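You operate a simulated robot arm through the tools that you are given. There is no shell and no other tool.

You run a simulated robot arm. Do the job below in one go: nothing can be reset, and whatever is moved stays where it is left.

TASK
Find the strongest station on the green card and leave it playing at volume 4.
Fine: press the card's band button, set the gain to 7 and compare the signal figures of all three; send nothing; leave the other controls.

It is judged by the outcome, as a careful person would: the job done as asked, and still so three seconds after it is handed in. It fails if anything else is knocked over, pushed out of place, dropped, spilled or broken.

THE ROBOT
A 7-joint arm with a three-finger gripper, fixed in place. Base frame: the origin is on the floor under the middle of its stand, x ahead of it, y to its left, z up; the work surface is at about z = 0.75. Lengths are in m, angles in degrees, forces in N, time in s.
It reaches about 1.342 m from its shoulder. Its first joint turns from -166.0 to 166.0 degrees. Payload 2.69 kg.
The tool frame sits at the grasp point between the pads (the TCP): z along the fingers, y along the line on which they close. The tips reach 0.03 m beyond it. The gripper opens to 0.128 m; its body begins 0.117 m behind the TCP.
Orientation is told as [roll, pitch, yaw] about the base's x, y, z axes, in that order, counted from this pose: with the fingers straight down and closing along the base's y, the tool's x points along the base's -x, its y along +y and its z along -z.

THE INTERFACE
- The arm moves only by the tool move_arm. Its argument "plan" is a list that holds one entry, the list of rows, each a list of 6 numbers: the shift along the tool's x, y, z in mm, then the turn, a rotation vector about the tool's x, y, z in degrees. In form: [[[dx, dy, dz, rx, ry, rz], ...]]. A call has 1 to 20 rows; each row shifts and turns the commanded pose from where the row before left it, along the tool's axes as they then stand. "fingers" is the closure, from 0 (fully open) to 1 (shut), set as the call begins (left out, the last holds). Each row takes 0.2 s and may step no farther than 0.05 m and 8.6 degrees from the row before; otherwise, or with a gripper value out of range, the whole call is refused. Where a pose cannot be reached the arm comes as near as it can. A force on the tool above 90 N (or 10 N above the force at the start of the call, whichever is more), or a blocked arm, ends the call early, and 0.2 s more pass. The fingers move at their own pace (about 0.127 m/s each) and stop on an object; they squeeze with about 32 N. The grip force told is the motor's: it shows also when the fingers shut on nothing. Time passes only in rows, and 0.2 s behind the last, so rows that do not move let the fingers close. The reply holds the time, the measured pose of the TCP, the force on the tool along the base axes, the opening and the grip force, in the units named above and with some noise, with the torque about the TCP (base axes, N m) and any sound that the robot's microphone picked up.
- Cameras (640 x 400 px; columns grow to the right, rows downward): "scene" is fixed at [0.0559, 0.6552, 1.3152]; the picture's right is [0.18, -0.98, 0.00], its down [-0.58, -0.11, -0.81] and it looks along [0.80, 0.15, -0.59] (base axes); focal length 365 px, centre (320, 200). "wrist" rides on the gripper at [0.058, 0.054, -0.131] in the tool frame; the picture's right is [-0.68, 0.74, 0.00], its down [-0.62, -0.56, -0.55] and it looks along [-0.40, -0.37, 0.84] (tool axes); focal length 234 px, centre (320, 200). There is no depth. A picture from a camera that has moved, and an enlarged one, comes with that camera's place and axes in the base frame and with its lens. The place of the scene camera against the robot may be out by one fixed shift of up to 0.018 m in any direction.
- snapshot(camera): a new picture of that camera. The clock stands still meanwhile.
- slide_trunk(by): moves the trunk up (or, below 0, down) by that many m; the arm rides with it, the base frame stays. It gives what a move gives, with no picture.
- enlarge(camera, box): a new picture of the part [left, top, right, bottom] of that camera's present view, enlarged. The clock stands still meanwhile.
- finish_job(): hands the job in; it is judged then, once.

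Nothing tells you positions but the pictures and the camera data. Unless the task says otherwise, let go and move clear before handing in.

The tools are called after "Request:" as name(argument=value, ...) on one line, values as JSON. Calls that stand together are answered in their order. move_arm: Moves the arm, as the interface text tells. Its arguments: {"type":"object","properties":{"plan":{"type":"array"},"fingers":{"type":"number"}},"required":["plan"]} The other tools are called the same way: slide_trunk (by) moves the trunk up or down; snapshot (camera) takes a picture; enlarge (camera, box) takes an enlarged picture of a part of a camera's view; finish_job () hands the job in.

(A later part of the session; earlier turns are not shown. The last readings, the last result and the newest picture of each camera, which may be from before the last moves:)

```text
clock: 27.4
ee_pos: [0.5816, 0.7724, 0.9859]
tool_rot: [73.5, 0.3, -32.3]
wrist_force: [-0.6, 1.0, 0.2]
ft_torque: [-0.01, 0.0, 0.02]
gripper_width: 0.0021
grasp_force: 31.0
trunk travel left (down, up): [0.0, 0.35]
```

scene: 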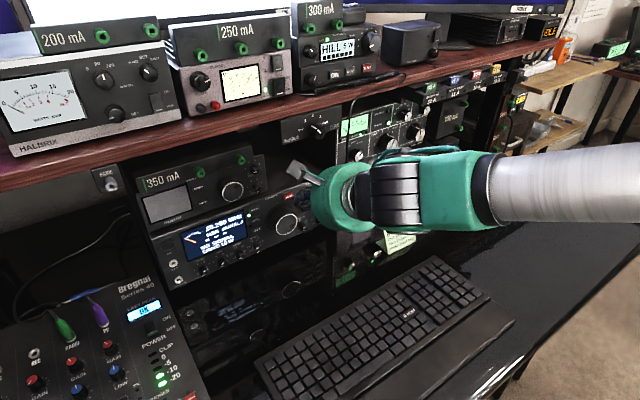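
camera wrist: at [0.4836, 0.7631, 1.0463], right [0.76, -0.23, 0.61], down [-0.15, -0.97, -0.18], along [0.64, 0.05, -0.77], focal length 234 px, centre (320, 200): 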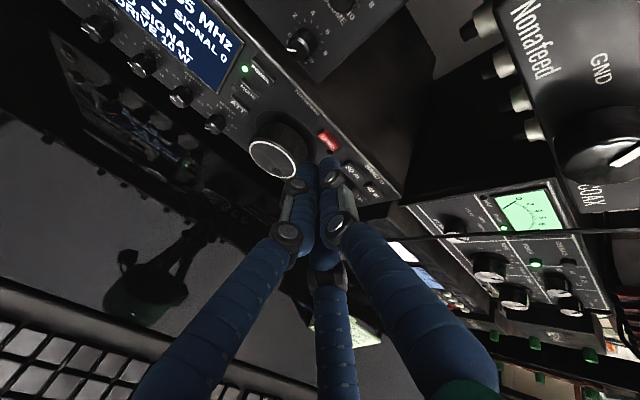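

The hand is now nearly level (16° down) with full tracking. I'll slide left toward the VOLUME/GAIN knobs, staying back from the panel, and look.

Request:
move_arm(plan=[[[38, 0.8, 2.6, 0, 0, 0], [38, 0.8, 2.6, 0, 0, 0], [38, 0.8, 2.6, 0, 0, 0], [38, 0.8, 2.6, 0, 0, 0]]])

Request:
snapshot(camera="wrist")

Request:
snapshot(camera="scene")

```text
clock: 28.4
ee_pos: [0.4591, 0.8624, 0.984]
tool_rot: [73.4, 0.3, -32.2]
wrist_force: [-1.1, -0.4, 0.5]
ft_torque: [0.0, 0.03, 0.05]
gripper_width: 0.0021
grasp_force: 31.5
trunk travel left (down, up): [0.0, 0.35]
```

```text
taken
camera wrist: at [0.3521, 0.8016, 1.0746], right [0.69, -0.19, 0.7], down [0.15, -0.91, -0.39], along [0.71, 0.37, -0.6], focal length 234 px, centre (320, 200)
```

wrist: 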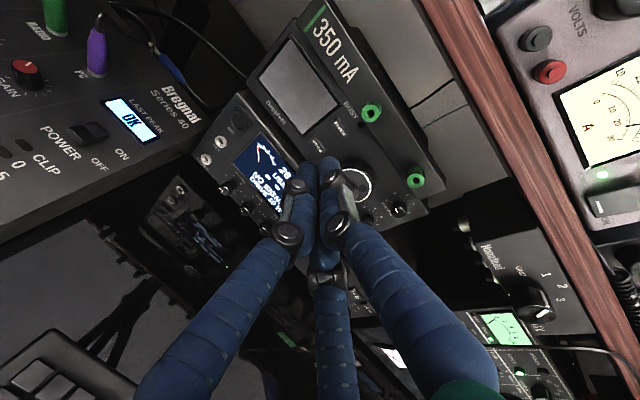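

```text
taken
```

scene: 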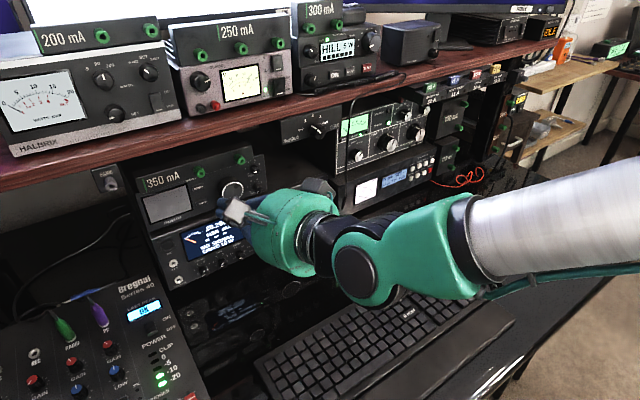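

I can see the volume and gain knobs to the left of the fingers; zooming in for their pointers and position.

Request:
enlarge(camera="wrist", box=[190, 120, 310, 230])

Request:
enlarge(camera="scene", box=[180, 220, 250, 290])

```text
3.64 times, centred on (250, 175) of wrist
camera zoom: at [0.3521, 0.8016, 1.0746], right [0.69, -0.19, 0.7], down [0.15, -0.91, -0.39], along [0.71, 0.37, -0.6], focal length 852 px, centre (574, 291)
```

zoom: 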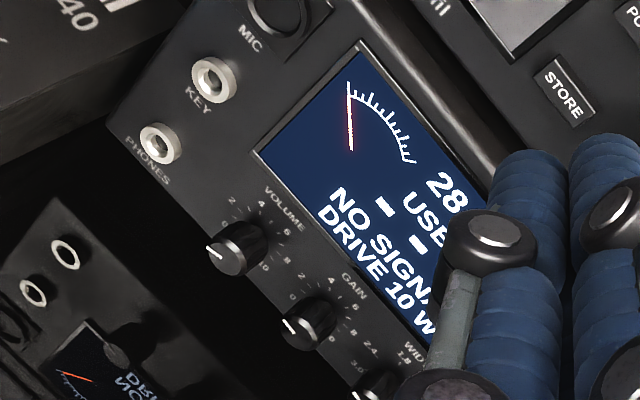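

```text
5.71 times, centred on (215, 255) of scene
camera zoom: at [0.0559, 0.6552, 1.3152], right [0.18, -0.98, 0.0], down [-0.58, -0.11, -0.81], along [0.8, 0.15, -0.59], focal length 2088 px, centre (920, -114)
```

zoom: 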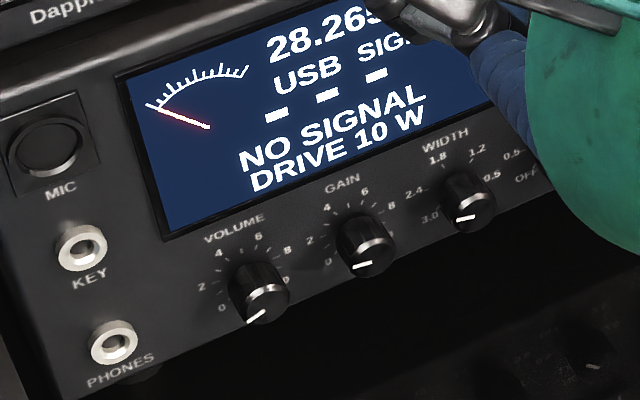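

Gain sits near (0.51, 0.926, 0.81), and my fingertip is already laterally in line with it. I'll descend in front of it, keeping ~5 cm off the panel.

Request:
move_arm(plan=[[[0, -35.9, 10.7, 0, 0, 0], [0, -35.9, 10.7, 0, 0, 0], [0, -35.9, 10.7, 0, 0, 0]]])

Request:
snapshot(camera="wrist")

Request:
snapshot(camera="scene")

```text
clock: 29.2
ee_pos: [0.4585, 0.8629, 0.8738]
tool_rot: [73.5, 0.2, -32.3]
wrist_force: [0.9, -0.2, 0.6]
ft_torque: [-0.08, 0.06, 0.0]
gripper_width: 0.0022
grasp_force: 31.3
trunk travel left (down, up): [0.0, 0.35]
```

```text
taken
camera wrist: at [0.3512, 0.8006, 0.9626], right [0.69, -0.19, 0.7], down [0.15, -0.91, -0.39], along [0.71, 0.37, -0.6], focal length 234 px, centre (320, 200)
```

wrist: 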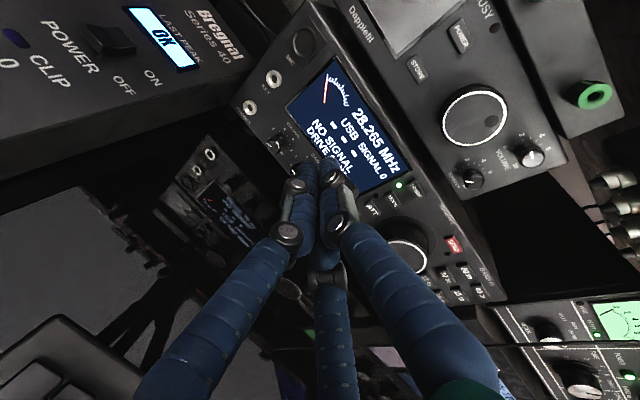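

```text
taken
```

scene: 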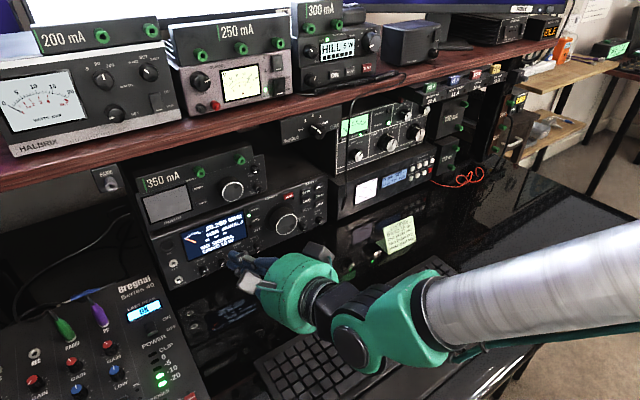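

Request:
enlarge(camera="wrist", box=[240, 90, 370, 200])

Request:
enlarge(camera="scene", box=[185, 220, 275, 290])

```text
3.64 times, centred on (305, 145) of wrist
camera zoom: at [0.3512, 0.8006, 0.9626], right [0.69, -0.19, 0.7], down [0.15, -0.91, -0.39], along [0.71, 0.37, -0.6], focal length 852 px, centre (374, 400)
```

zoom: 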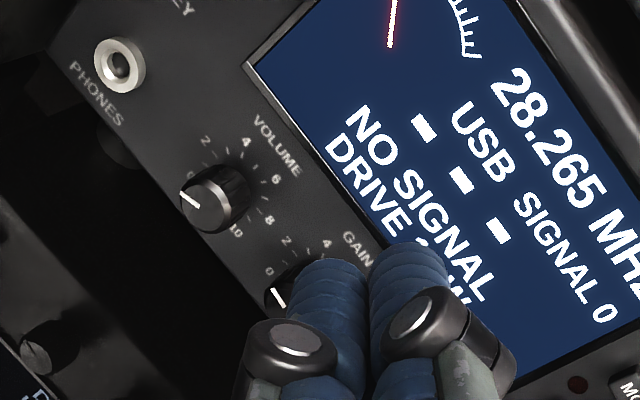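

```text
5.71 times, centred on (230, 255) of scene
camera zoom: at [0.0559, 0.6552, 1.3152], right [0.18, -0.98, 0.0], down [-0.58, -0.11, -0.81], along [0.8, 0.15, -0.59], focal length 2088 px, centre (834, -114)
```

zoom: 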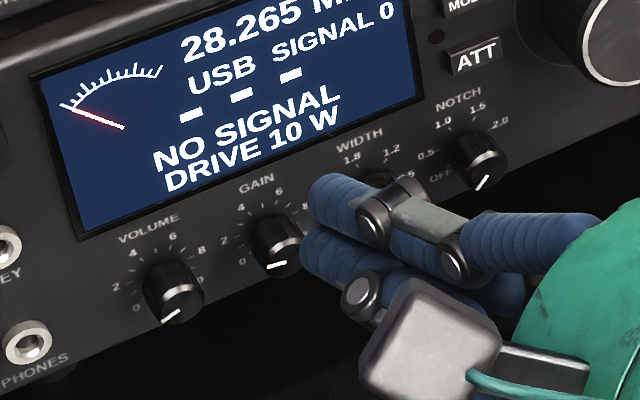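

Good view. I'll zoom tightly on the two knobs to read their present pointer angles.

Request:
enlarge(camera="scene", box=[190, 255, 220, 280])

Request:
enlarge(camera="scene", box=[210, 245, 240, 270])

Request:
enlarge(camera="wrist", box=[255, 115, 305, 165])

```text
16.00 times, centred on (205, 268) of scene
camera zoom: at [0.0559, 0.6552, 1.3152], right [0.18, -0.98, 0.0], down [-0.58, -0.11, -0.81], along [0.8, 0.15, -0.59], focal length 5846 px, centre (2160, -880)
```

zoom: 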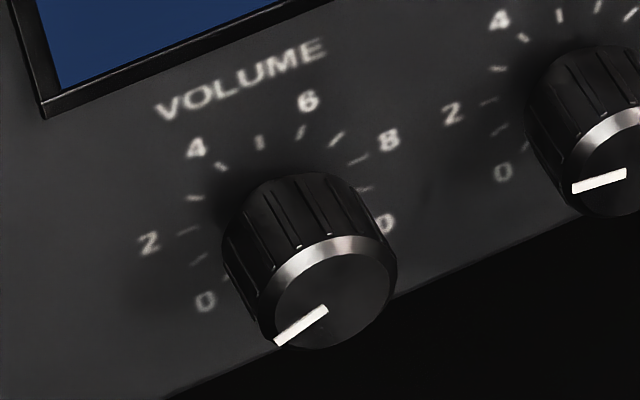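

```text
16.00 times, centred on (225, 258) of scene
camera zoom: at [0.0559, 0.6552, 1.3152], right [0.18, -0.98, 0.0], down [-0.58, -0.11, -0.81], along [0.8, 0.15, -0.59], focal length 5846 px, centre (1840, -720)
```

zoom: 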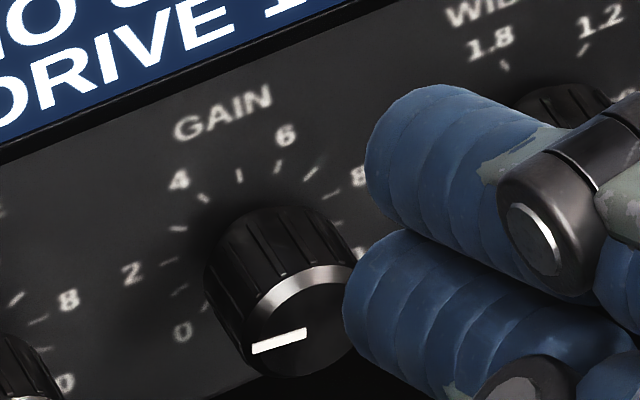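

```text
8.00 times, centred on (280, 140) of wrist
camera zoom: at [0.3512, 0.8006, 0.9626], right [0.69, -0.19, 0.7], down [0.15, -0.91, -0.39], along [0.71, 0.37, -0.6], focal length 1873 px, centre (640, 680)
```

zoom: 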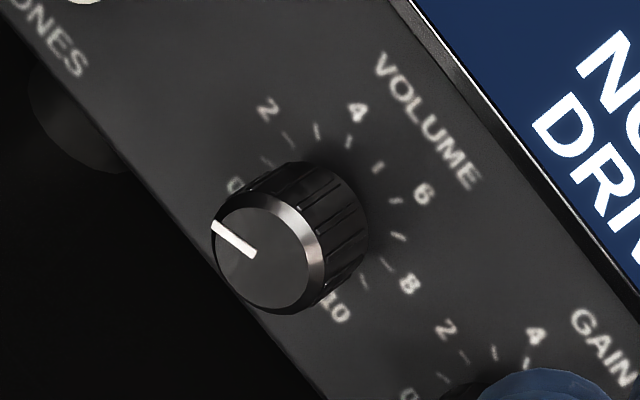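

Reading the scales (27° per unit): volume is at 1 and gain at 2. So gain needs +135° clockwise and volume +81°. I plan to press one fingertip on a knob's flat face off-centre and sweep it in an arc, which needs no room beside the neighbouring knobs. I'll move to ~2 cm in front of the gain knob first.

Request:
move_arm(plan=[[[0, 0, 0, 8, 0, 0], [0.6, -16, 18.6, 0, 0, 0], [0.6, -16, 18.6, 0, 0, 0], [0.5, -15.5, 18.6, 0, 0, 0]]])

Request:
snapshot(camera="scene")

Request:
enlarge(camera="scene", box=[195, 230, 255, 280])

Request:
enlarge(camera="wrist", box=[270, 110, 370, 200])

```text
clock: 30.2
ee_pos: [0.4732, 0.8902, 0.8063]
tool_rot: [65.4, 0.4, -32.4]
wrist_force: [0.1, -0.5, 1.2]
ft_torque: [0.0, 0.0, -0.02]
gripper_width: 0.0019
grasp_force: 31.7
trunk travel left (down, up): [0.0, 0.35]
```

```text
taken
```

scene: 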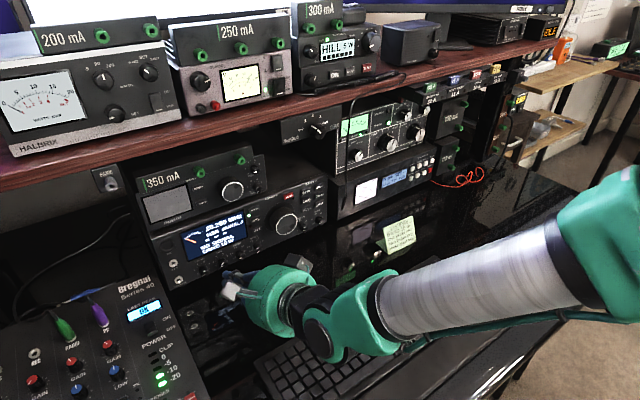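

```text
8.00 times, centred on (225, 255) of scene
camera zoom: at [0.0559, 0.6552, 1.3152], right [0.18, -0.98, 0.0], down [-0.58, -0.11, -0.81], along [0.8, 0.15, -0.59], focal length 2923 px, centre (1080, -240)
```

zoom: 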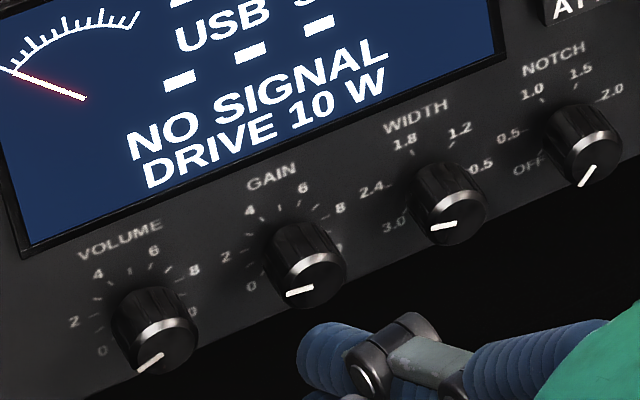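

```text
4.44 times, centred on (320, 155) of wrist
camera zoom: at [0.3722, 0.8397, 0.911], right [0.74, -0.1, 0.67], down [0.13, -0.95, -0.29], along [0.66, 0.3, -0.69], focal length 1041 px, centre (320, 400)
```

zoom: 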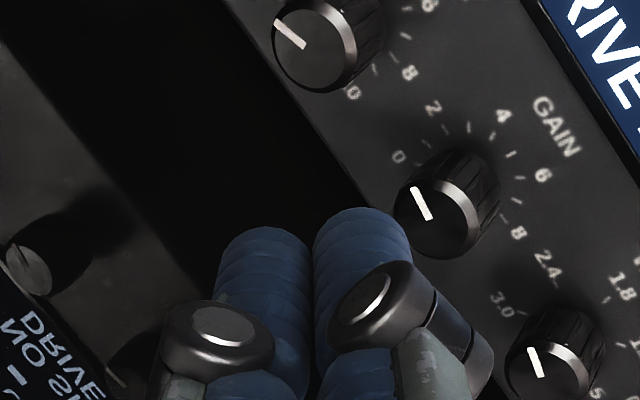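

The tip is about 18 mm in front of the gain knob, slightly left of its centre, as planned. I'll advance straight toward the panel in small steps.

Request:
move_arm(plan=[[[-0.8, 1.6, 3.6, 0, 0, 0], [-0.8, 1.6, 3.6, 0, 0, 0], [-0.9, 1.6, 3.6, 0, 0, 0]]])

Request:
enlarge(camera="wrist", box=[280, 110, 380, 200])

Request:
enlarge(camera="scene", box=[195, 230, 255, 280])

```text
clock: 31.0
ee_pos: [0.4812, 0.8989, 0.806]
tool_rot: [65.3, 0.2, -32.2]
wrist_force: [0.5, -0.6, -0.1]
ft_torque: [-0.02, 0.0, -0.01]
gripper_width: 0.0022
grasp_force: 31.8
trunk travel left (down, up): [0.0, 0.35]
```

```text
4.44 times, centred on (330, 155) of wrist
camera zoom: at [0.3809, 0.8477, 0.9104], right [0.74, -0.1, 0.67], down [0.13, -0.95, -0.29], along [0.66, 0.3, -0.69], focal length 1041 px, centre (276, 400)
```

zoom: 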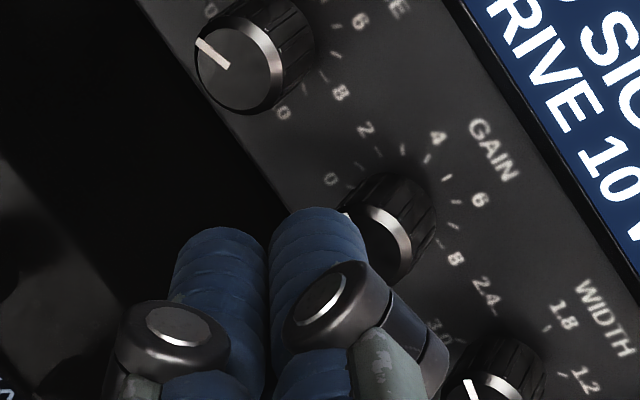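

```text
8.00 times, centred on (225, 255) of scene
camera zoom: at [0.0559, 0.6552, 1.3152], right [0.18, -0.98, 0.0], down [-0.58, -0.11, -0.81], along [0.8, 0.15, -0.59], focal length 2923 px, centre (1080, -240)
```

zoom: 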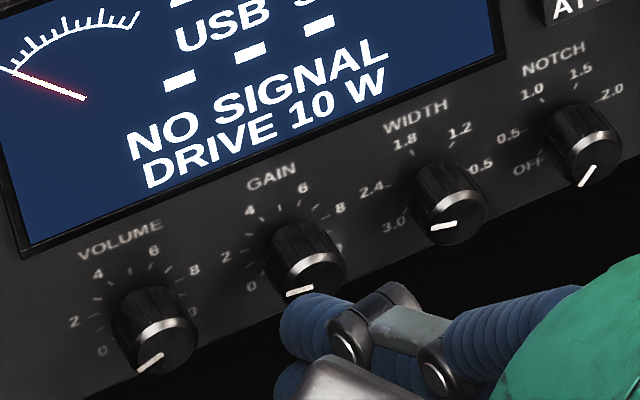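

No contact yet; both views put the contact ~5–6 mm left of the knob's centre. Continuing gently.

Request:
move_arm(plan=[[[-0.6, 1.2, 2.7, 0, 0, 0], [-0.4, 0.8, 1.8, 0, 0, 0]]])

```text
clock: 31.6
ee_pos: [0.4843, 0.9033, 0.8065]
tool_rot: [65.4, 0.3, -32.2]
wrist_force: [0.0, 0.8, 0.4]
ft_torque: [0.0, 0.01, 0.01]
gripper_width: 0.0024
grasp_force: 31.3
trunk travel left (down, up): [0.0, 0.35]
```

Request:
move_arm(plan=[[[-0.4, 0.8, 1.8, 0, 0, 0]]])

Request:
move_arm(plan=[[[-0.4, 0.8, 1.8, 0, 0, 0]]])

```text
clock: 32.0
ee_pos: [0.4867, 0.9045, 0.8064]
tool_rot: [65.4, 0.3, -32.2]
wrist_force: [0.1, -0.4, -0.6]
ft_torque: [0.01, -0.02, 0.02]
gripper_width: 0.0023
grasp_force: 31.2
trunk travel left (down, up): [0.0, 0.35]
```

```text
clock: 32.4
ee_pos: [0.488, 0.9047, 0.806]
tool_rot: [65.4, 0.2, -32.3]
wrist_force: [0.1, -0.2, 0.4]
ft_torque: [0.0, -0.02, 0.01]
gripper_width: 0.0022
grasp_force: 31.5
trunk travel left (down, up): [0.0, 0.35]
```

Request:
enlarge(camera="wrist", box=[280, 110, 380, 200])

Request:
enlarge(camera="scene", box=[205, 240, 245, 280])

```text
4.44 times, centred on (330, 155) of wrist
camera zoom: at [0.3873, 0.8541, 0.9095], right [0.74, -0.1, 0.67], down [0.13, -0.95, -0.29], along [0.66, 0.3, -0.69], focal length 1041 px, centre (276, 400)
```

zoom: 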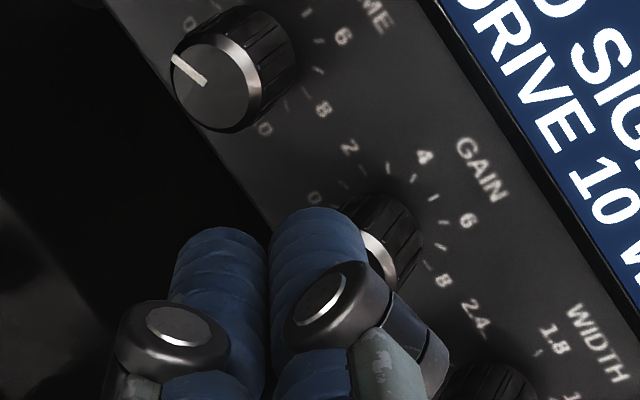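

```text
10.00 times, centred on (225, 260) of scene
camera zoom: at [0.0559, 0.6552, 1.3152], right [0.18, -0.98, 0.0], down [-0.58, -0.11, -0.81], along [0.8, 0.15, -0.59], focal length 3654 px, centre (1270, -400)
```

zoom: 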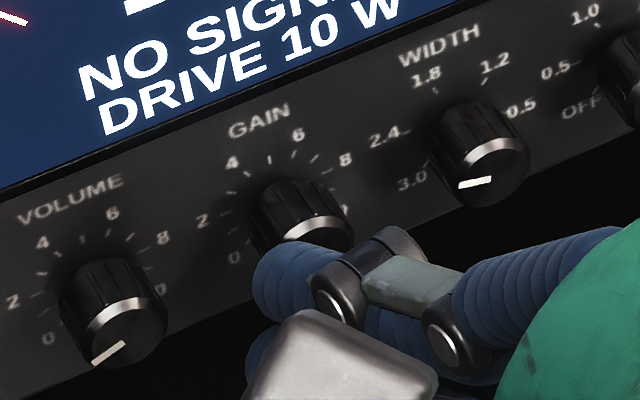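

Request:
move_arm(plan=[[[-0.4, 0.8, 1.8, 0, 0, 0]]])

Request:
move_arm(plan=[[[-0.3, 0.6, 1.3, 0, 0, 0]]])

```text
clock: 32.8
ee_pos: [0.4876, 0.9057, 0.8049]
tool_rot: [65.2, 0.3, -32.2]
wrist_force: [-14.0, -19.6, 6.1]
ft_torque: [0.17, -0.22, -0.08]
gripper_width: 0.002
grasp_force: 31.7
trunk travel left (down, up): [0.0, 0.35]
```

```text
clock: 33.2
ee_pos: [0.4881, 0.9063, 0.8061]
tool_rot: [65.4, 0.2, -32.3]
wrist_force: [-29.6, -36.2, 8.5]
ft_torque: [0.2, -0.31, -0.03]
gripper_width: 0.0019
grasp_force: 31.4
trunk travel left (down, up): [0.0, 0.35]
```

Contact: the knob face is at about k=1.023 and I'm pressing with ~45 N. I'll ease off slightly and sweep the first 45° of a clockwise arc to see whether the knob follows.

Request:
move_arm(plan=[[[0.13, -0.29, -0.63, 0, 0, 0], [-0.2, 1.35, -0.66, 0, 0, 0], [-0.57, 1.23, -0.68, 0, 0, 0], [-0.9, 1.02, -0.65, 0, 0, 0]]])

Request:
enlarge(camera="scene", box=[205, 240, 245, 280])

Request:
enlarge(camera="wrist", box=[290, 120, 370, 190])

```text
clock: 34.2
ee_pos: [0.4908, 0.9053, 0.8137]
tool_rot: [65.6, 0.3, -32.3]
wrist_force: [-7.7, -6.8, -7.4]
ft_torque: [0.96, -0.84, -0.41]
gripper_width: 0.0019
grasp_force: 31.5
trunk travel left (down, up): [0.0, 0.35]
```

```text
10.00 times, centred on (225, 260) of scene
camera zoom: at [0.0559, 0.6552, 1.3152], right [0.18, -0.98, 0.0], down [-0.58, -0.11, -0.81], along [0.8, 0.15, -0.59], focal length 3654 px, centre (1270, -400)
```

zoom: 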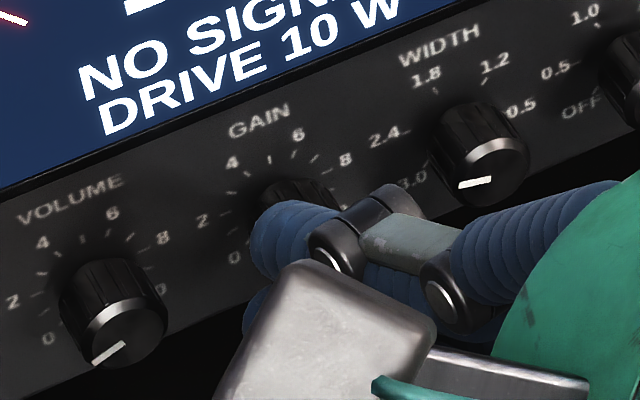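

```text
5.71 times, centred on (330, 155) of wrist
camera zoom: at [0.3903, 0.8544, 0.917], right [0.74, -0.11, 0.67], down [0.13, -0.95, -0.29], along [0.66, 0.3, -0.69], focal length 1338 px, centre (263, 457)
```

zoom: 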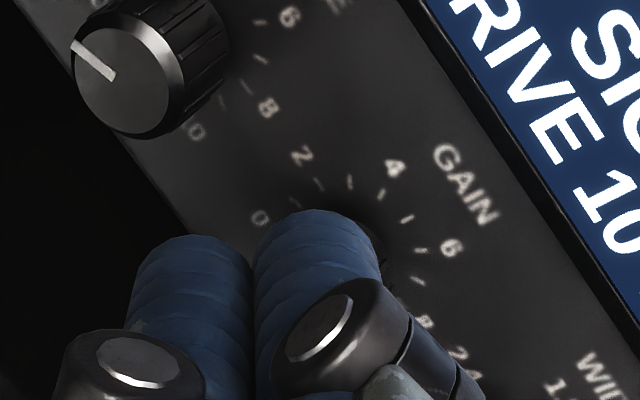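

The pressing force has dropped and an odd torque appeared, so the tip may be riding over the knob's rim. I'll hold still for a reading before doing anything else.

Request:
move_arm(plan=[[[0, 0, 0, 0, 0, 0]]])

Request:
enlarge(camera="scene", box=[215, 245, 240, 270])

```text
clock: 34.6
ee_pos: [0.4921, 0.9055, 0.8157]
tool_rot: [65.8, 0.3, -32.3]
wrist_force: [-14.2, -18.6, 7.7]
ft_torque: [0.01, -0.03, -0.21]
gripper_width: 0.0059
grasp_force: 31.7
trunk travel left (down, up): [0.0, 0.35]
```

```text
16.00 times, centred on (228, 258) of scene
camera zoom: at [0.0559, 0.6552, 1.3152], right [0.18, -0.98, 0.0], down [-0.58, -0.11, -0.81], along [0.8, 0.15, -0.59], focal length 5846 px, centre (1800, -720)
```

zoom: 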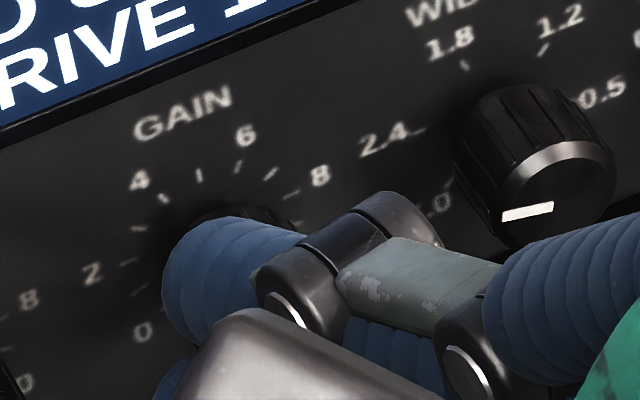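

The fingers have been pushed slightly apart, so the rim is wedging between them. I'll back straight off and look at the knob.

Request:
move_arm(plan=[[[0.9, -2, -4.5, 0, 0, 0], [1.8, -4, -9, 0, 0, 0], [1.8, -4, -9, 0, 0, 0], [1.8, -4, -9, 0, 0, 0]]])

Request:
enlarge(camera="scene", box=[205, 240, 245, 280])

Request:
enlarge(camera="wrist", box=[280, 100, 400, 200])

```text
clock: 35.6
ee_pos: [0.4666, 0.8811, 0.8111]
tool_rot: [65.4, 0.3, -32.4]
wrist_force: [-0.3, -0.2, 0.6]
ft_torque: [-0.04, 0.03, 0.03]
gripper_width: 0.002
grasp_force: 31.8
trunk travel left (down, up): [0.0, 0.35]
```

```text
10.00 times, centred on (225, 260) of scene
camera zoom: at [0.0559, 0.6552, 1.3152], right [0.18, -0.98, 0.0], down [-0.58, -0.11, -0.81], along [0.8, 0.15, -0.59], focal length 3654 px, centre (1270, -400)
```

zoom: 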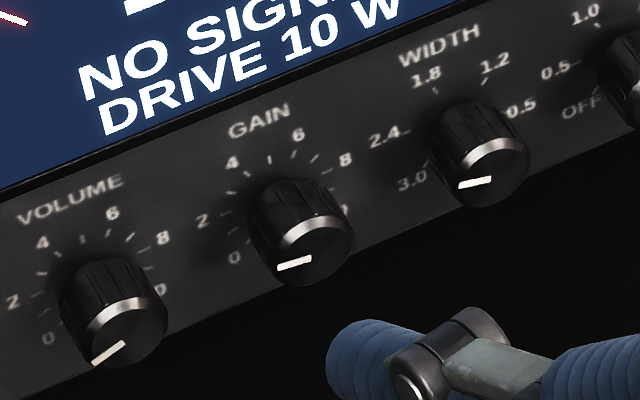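

```text
4.00 times, centred on (340, 150) of wrist
camera zoom: at [0.3664, 0.8298, 0.9145], right [0.74, -0.1, 0.67], down [0.13, -0.95, -0.29], along [0.66, 0.3, -0.69], focal length 937 px, centre (240, 400)
```

zoom: 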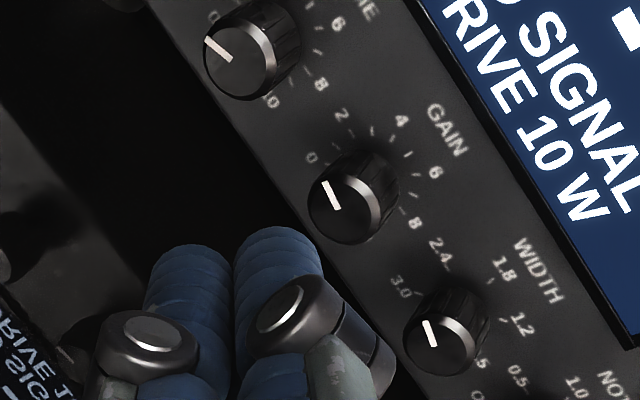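

The knob didn't turn – the tip slid, so it needs a proper grip. I'll rise a little, level the hand closer to the knob's axis (less tilt, a bit more yaw) and check that the arm follows.

Request:
move_arm(plan=[[[0, 36.4, -16.6, 0, 0, 0], [0, 0, 0, -8.5, 0, 0], [0, 0, 0, 0, -5.8, 1.6]]])

```text
clock: 36.4
ee_pos: [0.4685, 0.8803, 0.8515]
tool_rot: [73.9, 0.3, -38.3]
wrist_force: [-0.1, -0.4, -0.1]
ft_torque: [0.0, 0.01, 0.05]
gripper_width: 0.0023
grasp_force: 31.2
trunk travel left (down, up): [0.0, 0.35]
```

Request:
move_arm(plan=[[[0, 0, 0, -3, 0, 0], [0, 0, 0, 0, -4, 1.1]]])

```text
clock: 37.0
ee_pos: [0.469, 0.8791, 0.8498]
tool_rot: [76.8, 0.3, -42.4]
wrist_force: [1.1, -1.0, 0.5]
ft_torque: [0.0, 0.01, 0.02]
gripper_width: 0.0022
grasp_force: 31.2
trunk travel left (down, up): [0.0, 0.35]
```

Now the hand is within ~13° of the knob's axis with no reach problems. I'll go to a pre-grasp pose ~27 mm in front of the gain knob and open the fingers to about 32 mm.

Request:
move_arm(plan=[[[1.3, -28.4, 17.1, 0, 0, 0], [0, 0, 0, 0, 0, 0]]], fingers=0.75)

Request:
snapshot(camera="wrist")

Request:
enlarge(camera="wrist", box=[260, 90, 380, 200])

Request:
snapshot(camera="scene")

```text
clock: 37.6
ee_pos: [0.4726, 0.8894, 0.8188]
tool_rot: [76.7, 0.3, -42.4]
wrist_force: [-0.2, -0.3, -0.4]
ft_torque: [-0.01, -0.01, 0.01]
gripper_width: 0.0321
grasp_force: 0.0
trunk travel left (down, up): [0.0, 0.35]
```

```text
taken
camera wrist: at [0.3524, 0.8428, 0.9014], right [0.62, -0.34, 0.71], down [0.01, -0.9, -0.43], along [0.79, 0.27, -0.55], focal length 234 px, centre (320, 200)
```

wrist: 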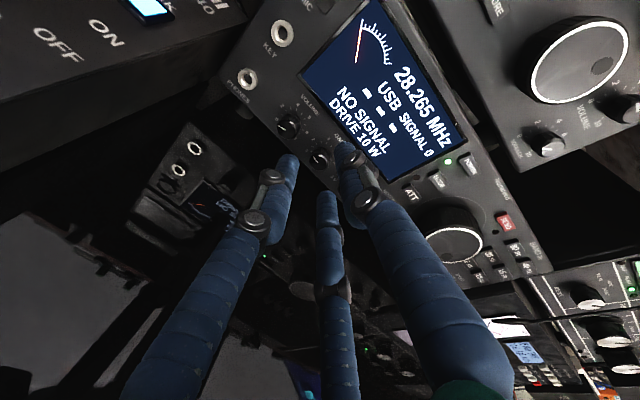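

```text
3.64 times, centred on (320, 145) of wrist
camera zoom: at [0.3524, 0.8428, 0.9014], right [0.62, -0.34, 0.71], down [0.01, -0.9, -0.43], along [0.79, 0.27, -0.55], focal length 852 px, centre (320, 400)
```

zoom: 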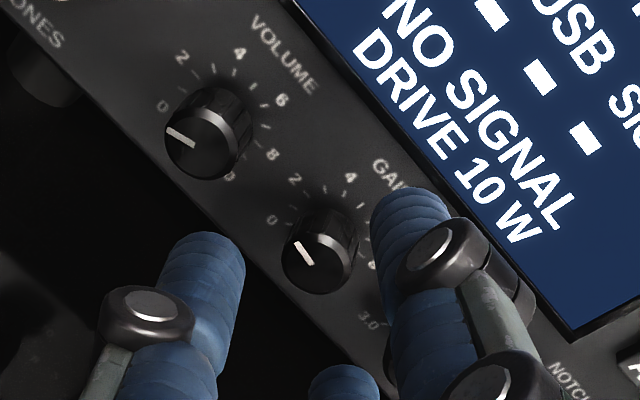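

```text
taken
```

scene: 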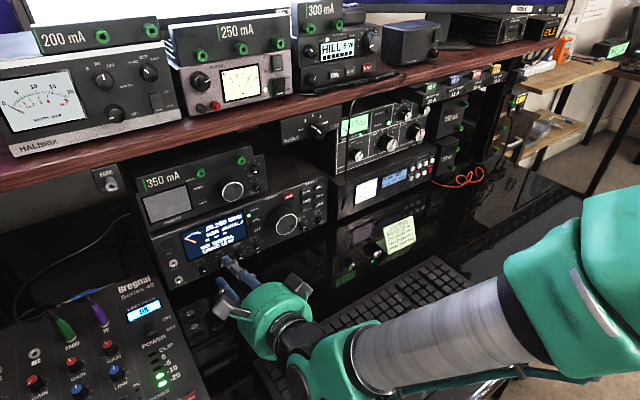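

Gain knob is nicely framed by the three fingers, offset by only ~2 mm from the tool axis. I'll correct that and advance half-way, then look again.

Request:
move_arm(plan=[[[-1.0, 0, 11, 0, 0, 0], [-0.9, 0, 11, 0, 0, 0]]])

Request:
enlarge(camera="wrist", box=[260, 90, 380, 200])

Request:
enlarge(camera="scene", box=[195, 230, 265, 290])

```text
clock: 38.2
ee_pos: [0.4893, 0.9039, 0.8154]
tool_rot: [76.8, 0.4, -42.4]
wrist_force: [0.0, -0.5, -0.3]
ft_torque: [-0.03, 0.0, 0.02]
gripper_width: 0.032
grasp_force: 0.2
trunk travel left (down, up): [0.0, 0.35]
```

```text
3.64 times, centred on (320, 145) of wrist
camera zoom: at [0.3683, 0.8575, 0.897], right [0.62, -0.34, 0.71], down [0.01, -0.9, -0.43], along [0.79, 0.27, -0.55], focal length 852 px, centre (320, 400)
```

zoom: 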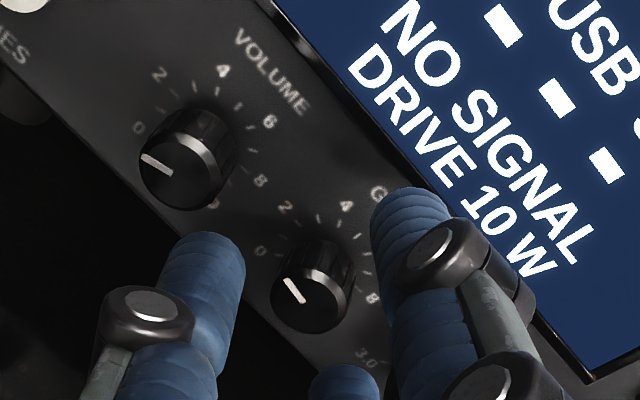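

```text
6.67 times, centred on (230, 260) of scene
camera zoom: at [0.0559, 0.6552, 1.3152], right [0.18, -0.98, 0.0], down [-0.58, -0.11, -0.81], along [0.8, 0.15, -0.59], focal length 2436 px, centre (920, -200)
```

zoom: 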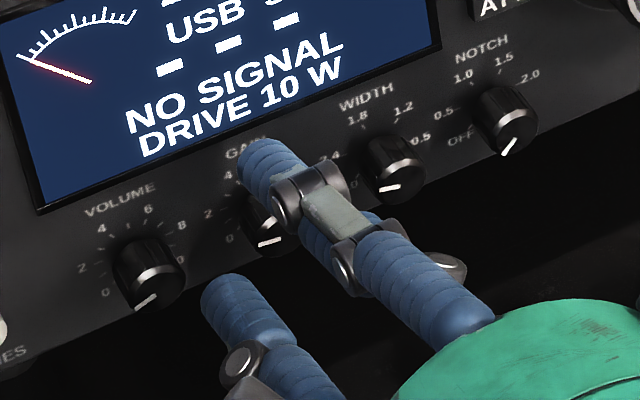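

Alignment is good (about 1 mm). I'll narrow the fingers slightly so they clear the neighbouring knobs, then advance around the gain knob.

Request:
move_arm(plan=[[[0.2, -1.2, 0, 0, 0, 0], [0, 0, 6, 0, 0, 0], [0, 0, 6, 0, 0, 0]]], fingers=0.785)

Request:
enlarge(camera="wrist", box=[260, 90, 380, 200])

Request:
enlarge(camera="scene", box=[195, 230, 265, 290])

```text
clock: 39.0
ee_pos: [0.4958, 0.9117, 0.8111]
tool_rot: [76.8, 0.4, -42.3]
wrist_force: [0.6, 0.5, 1.2]
ft_torque: [0.01, 0.04, 0.0]
gripper_width: 0.0277
grasp_force: 0.2
trunk travel left (down, up): [0.0, 0.35]
```

```text
3.64 times, centred on (320, 145) of wrist
camera zoom: at [0.376, 0.8661, 0.8928], right [0.62, -0.34, 0.71], down [0.01, -0.9, -0.43], along [0.79, 0.27, -0.55], focal length 852 px, centre (320, 400)
```

zoom: 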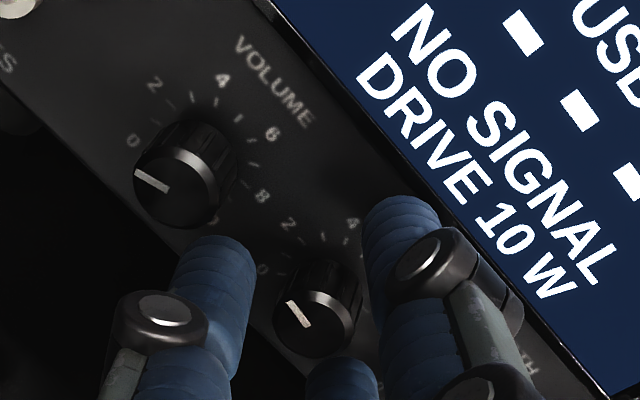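

```text
6.67 times, centred on (230, 260) of scene
camera zoom: at [0.0559, 0.6552, 1.3152], right [0.18, -0.98, 0.0], down [-0.58, -0.11, -0.81], along [0.8, 0.15, -0.59], focal length 2436 px, centre (920, -200)
```

zoom: 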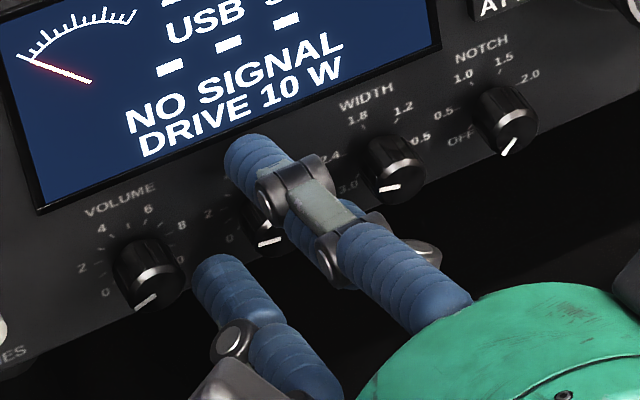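

The knob is centred between the fingers. Advancing the last 5 mm and closing the grip.

Request:
move_arm(plan=[[[0, 0, 5, 0, 0, 0]]])

Request:
move_arm(plan=[[[0, 0, 0, 0, 0, 0], [0, 0, 0, 0, 0, 0]]], fingers=1)

Request:
enlarge(camera="wrist", box=[260, 90, 380, 200])

Request:
enlarge(camera="scene", box=[195, 230, 265, 290])

```text
clock: 39.4
ee_pos: [0.4993, 0.9156, 0.8098]
tool_rot: [76.9, 0.4, -42.5]
wrist_force: [-9.7, -14.4, 5.1]
ft_torque: [0.45, -0.35, -0.1]
gripper_width: 0.0265
grasp_force: 0.0
trunk travel left (down, up): [0.0, 0.35]
```

```text
clock: 40.0
ee_pos: [0.5007, 0.9145, 0.809]
tool_rot: [76.9, 0.4, -42.5]
wrist_force: [9.9, -8.0, -5.4]
ft_torque: [0.13, -0.27, -0.19]
gripper_width: 0.018
grasp_force: 43.3
trunk travel left (down, up): [0.0, 0.35]
```

```text
3.64 times, centred on (320, 145) of wrist
camera zoom: at [0.3804, 0.8692, 0.8904], right [0.62, -0.34, 0.71], down [0.0, -0.9, -0.43], along [0.79, 0.27, -0.56], focal length 852 px, centre (320, 400)
```

zoom: 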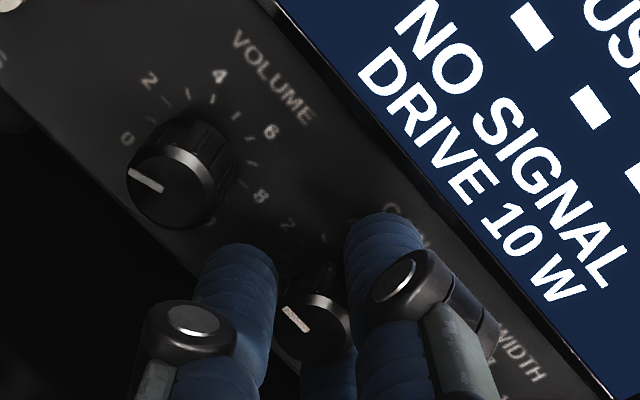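

```text
6.67 times, centred on (230, 260) of scene
camera zoom: at [0.0559, 0.6552, 1.3152], right [0.18, -0.98, 0.0], down [-0.58, -0.11, -0.81], along [0.8, 0.15, -0.59], focal length 2436 px, centre (920, -200)
```

zoom: 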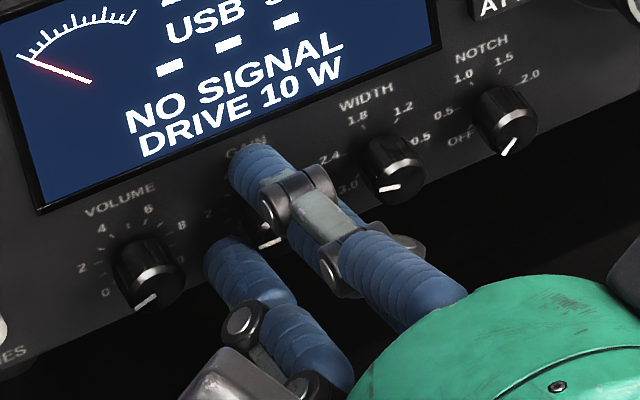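

Gripped (18 mm, 43 N). Now twist clockwise 25° about the tool axis and check that the pointer follows.

Request:
move_arm(plan=[[[0, 0, -1, 0, 0, 5], [0, 0, 0, 0, 0, 7], [0, 0, 0, 0, 0, 7], [0, 0, 0, 0, 0, 6]]])

Request:
enlarge(camera="wrist", box=[260, 90, 380, 200])

Request:
enlarge(camera="scene", box=[195, 230, 265, 290])

```text
clock: 41.0
ee_pos: [0.4999, 0.9131, 0.8082]
tool_rot: [75.3, 24.8, -48.7]
wrist_force: [31.2, -13.2, -9.3]
ft_torque: [-0.13, -0.2, -0.31]
gripper_width: 0.0177
grasp_force: 43.8
trunk travel left (down, up): [0.0, 0.35]
```

```text
3.64 times, centred on (320, 145) of wrist
camera zoom: at [0.4042, 0.852, 0.9095], right [0.74, -0.56, 0.36], down [-0.25, -0.74, -0.63], along [0.62, 0.38, -0.69], focal length 852 px, centre (320, 400)
```

zoom: 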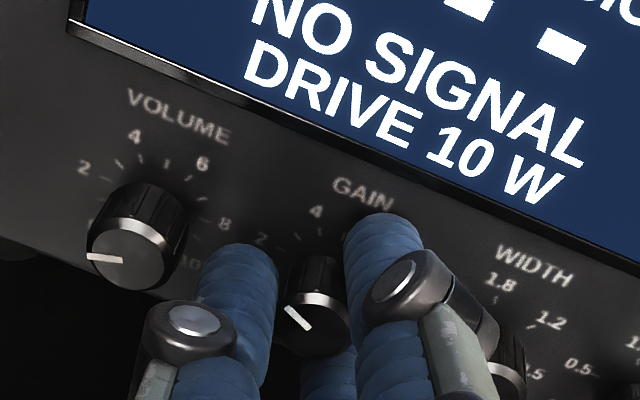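

```text
6.67 times, centred on (230, 260) of scene
camera zoom: at [0.0559, 0.6552, 1.3152], right [0.18, -0.98, 0.0], down [-0.58, -0.11, -0.81], along [0.8, 0.15, -0.59], focal length 2436 px, centre (920, -200)
```

zoom: 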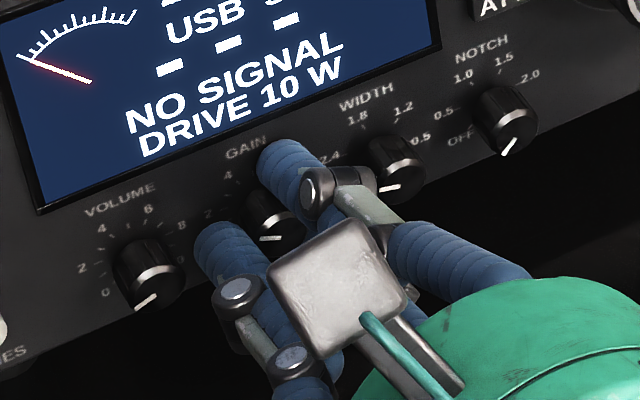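

The knob follows the hand. There's some sideways load, so I'll shift to relieve it, then open just enough to release and back out.

Request:
move_arm(plan=[[[-1.5, 0.4, 0, 0, 0, 2]]])

Request:
move_arm(plan=[[[0, 0, 0, 0, 0, 0], [0, 0, 0, 0, 0, 0]]], fingers=0.83)

```text
clock: 41.4
ee_pos: [0.5013, 0.9134, 0.8086]
tool_rot: [75.2, 26.8, -49.0]
wrist_force: [28.2, -6.1, -11.1]
ft_torque: [-0.13, -0.11, -0.35]
gripper_width: 0.0175
grasp_force: 42.9
trunk travel left (down, up): [0.0, 0.35]
```

```text
clock: 42.0
ee_pos: [0.4989, 0.9131, 0.8102]
tool_rot: [75.3, 26.6, -49.0]
wrist_force: [0.1, -1.0, -3.0]
ft_torque: [-0.05, 0.05, 0.02]
gripper_width: 0.0235
grasp_force: 1.3
trunk travel left (down, up): [0.0, 0.35]
```

Request:
move_arm(plan=[[[0, 0, -10, 0, 0, 0], [0, 0, -12, 0, 0, 0]]])

Request:
enlarge(camera="wrist", box=[260, 90, 380, 200])

Request:
enlarge(camera="scene", box=[195, 230, 265, 290])

```text
clock: 42.6
ee_pos: [0.4841, 0.8983, 0.8143]
tool_rot: [75.4, 26.6, -49.0]
wrist_force: [-0.4, 0.6, -0.4]
ft_torque: [0.0, -0.02, 0.0]
gripper_width: 0.0217
grasp_force: 0.1
trunk travel left (down, up): [0.0, 0.35]
```

```text
3.64 times, centred on (320, 145) of wrist
camera zoom: at [0.3903, 0.8347, 0.9164], right [0.75, -0.57, 0.33], down [-0.27, -0.72, -0.64], along [0.61, 0.39, -0.69], focal length 852 px, centre (320, 400)
```

zoom: 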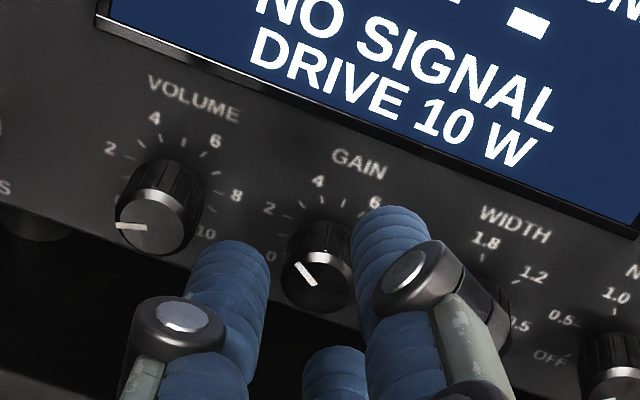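

```text
6.67 times, centred on (230, 260) of scene
camera zoom: at [0.0559, 0.6552, 1.3152], right [0.18, -0.98, 0.0], down [-0.58, -0.11, -0.81], along [0.8, 0.15, -0.59], focal length 2436 px, centre (920, -200)
```

zoom: 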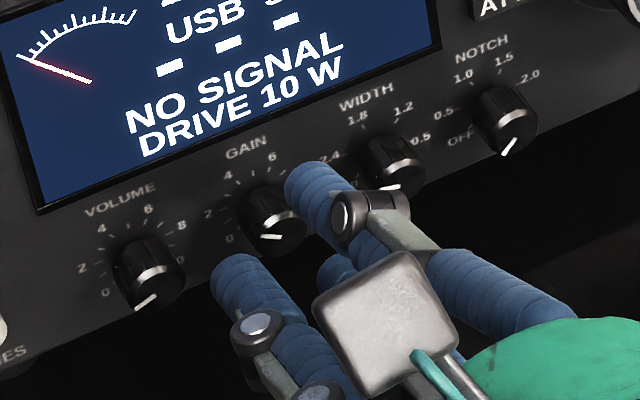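

Gain moved from 2 to about 3 and nothing else moved. I'll ratchet: rotate the hand back 55°, regrip, and twist again.

Request:
move_arm(plan=[[[0, 0, 0, 0, 0, -8], [0, 0, 0, 0, 0, -8], [0, 0, 0, 0, 0, -8], [0, 0, 0, 0, 0, -8], [0, 0, 0, 0, 0, -8], [0, 0, 0, 0, 0, -8], [0, 0, 0, 0, 0, -6]]], fingers=0.785)

Request:
enlarge(camera="wrist", box=[260, 90, 380, 200])

Request:
enlarge(camera="scene", box=[195, 230, 265, 290])

```text
clock: 44.2
ee_pos: [0.4845, 0.898, 0.8134]
tool_rot: [75.3, -25.9, -35.8]
wrist_force: [1.6, 0.1, 0.2]
ft_torque: [0.03, 0.03, 0.01]
gripper_width: 0.0272
grasp_force: 0.1
trunk travel left (down, up): [0.0, 0.35]
```

```text
3.64 times, centred on (320, 145) of wrist
camera zoom: at [0.3467, 0.8587, 0.8645], right [0.35, -0.02, 0.94], down [0.2, -0.97, -0.1], along [0.92, 0.22, -0.34], focal length 852 px, centre (320, 400)
```

zoom: 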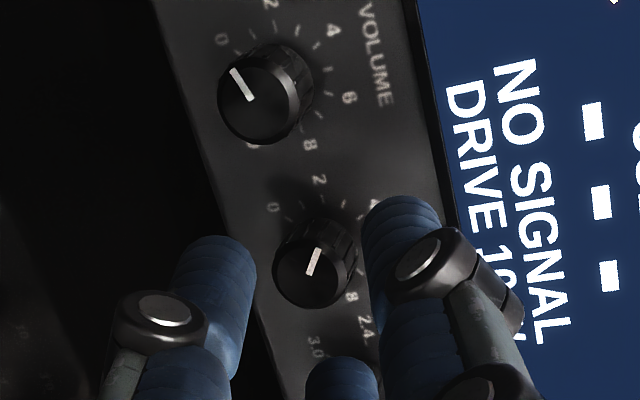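

```text
6.67 times, centred on (230, 260) of scene
camera zoom: at [0.0559, 0.6552, 1.3152], right [0.18, -0.98, 0.0], down [-0.58, -0.11, -0.81], along [0.8, 0.15, -0.59], focal length 2436 px, centre (920, -200)
```

zoom: 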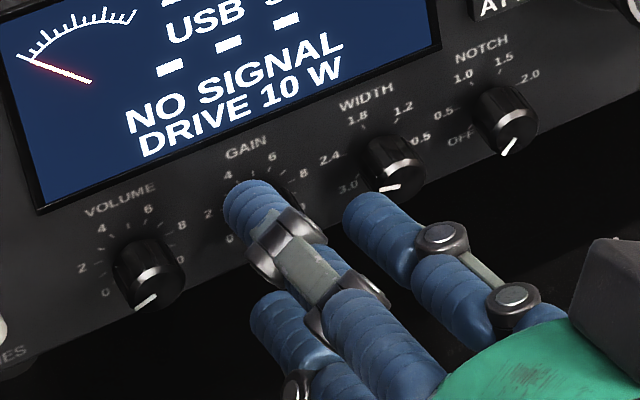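

Request:
enlarge(camera="wrist", box=[300, 140, 340, 180])

```text
10.00 times, centred on (320, 160) of wrist
camera zoom: at [0.3467, 0.8587, 0.8645], right [0.35, -0.02, 0.94], down [0.2, -0.97, -0.1], along [0.92, 0.22, -0.34], focal length 2342 px, centre (320, 600)
```

zoom: 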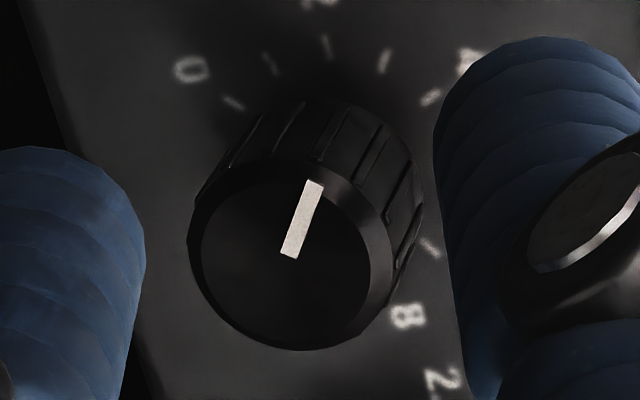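

The pointer's inner end marks the knob's centre, which shows I'm within ~1 mm of its axis. In this roll one finger would come too near WIDTH on entry, so I'll use a smaller ratchet angle: roll forward 14°, narrow the fingers a bit, then move in.

Request:
move_arm(plan=[[[0, 0, 0, 0, 0, 7], [0.5, 0.1, 0, 0, 0, 7], [0, 0, 8, 0, 0, 0]]], fingers=0.81)

Request:
enlarge(camera="wrist", box=[270, 115, 370, 200])

Request:
enlarge(camera="scene", box=[205, 230, 265, 280])

```text
clock: 45.0
ee_pos: [0.4907, 0.9033, 0.8126]
tool_rot: [76.6, -12.3, -39.5]
wrist_force: [0.3, 0.2, 0.0]
ft_torque: [0.01, 0.02, 0.0]
gripper_width: 0.0239
grasp_force: 0.0
trunk travel left (down, up): [0.0, 0.35]
```

```text
4.71 times, centred on (320, 158) of wrist
camera zoom: at [0.3599, 0.8624, 0.8808], right [0.5, -0.19, 0.84], down [0.11, -0.95, -0.28], along [0.86, 0.24, -0.46], focal length 1102 px, centre (320, 400)
```

zoom: 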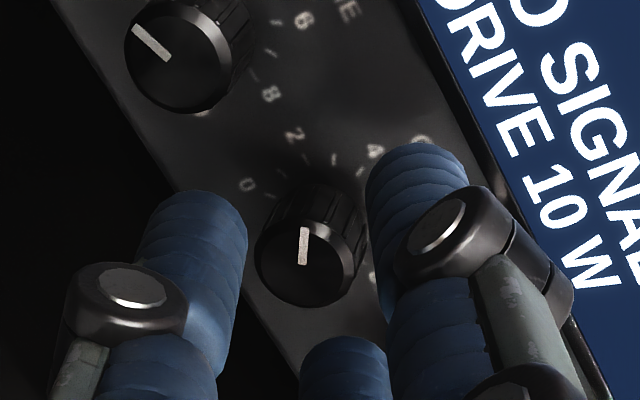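

```text
8.00 times, centred on (235, 255) of scene
camera zoom: at [0.0559, 0.6552, 1.3152], right [0.18, -0.98, 0.0], down [-0.58, -0.11, -0.81], along [0.8, 0.15, -0.59], focal length 2923 px, centre (1000, -240)
```

zoom: 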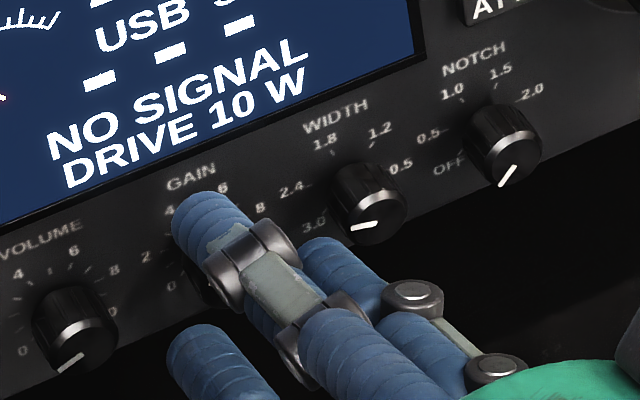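

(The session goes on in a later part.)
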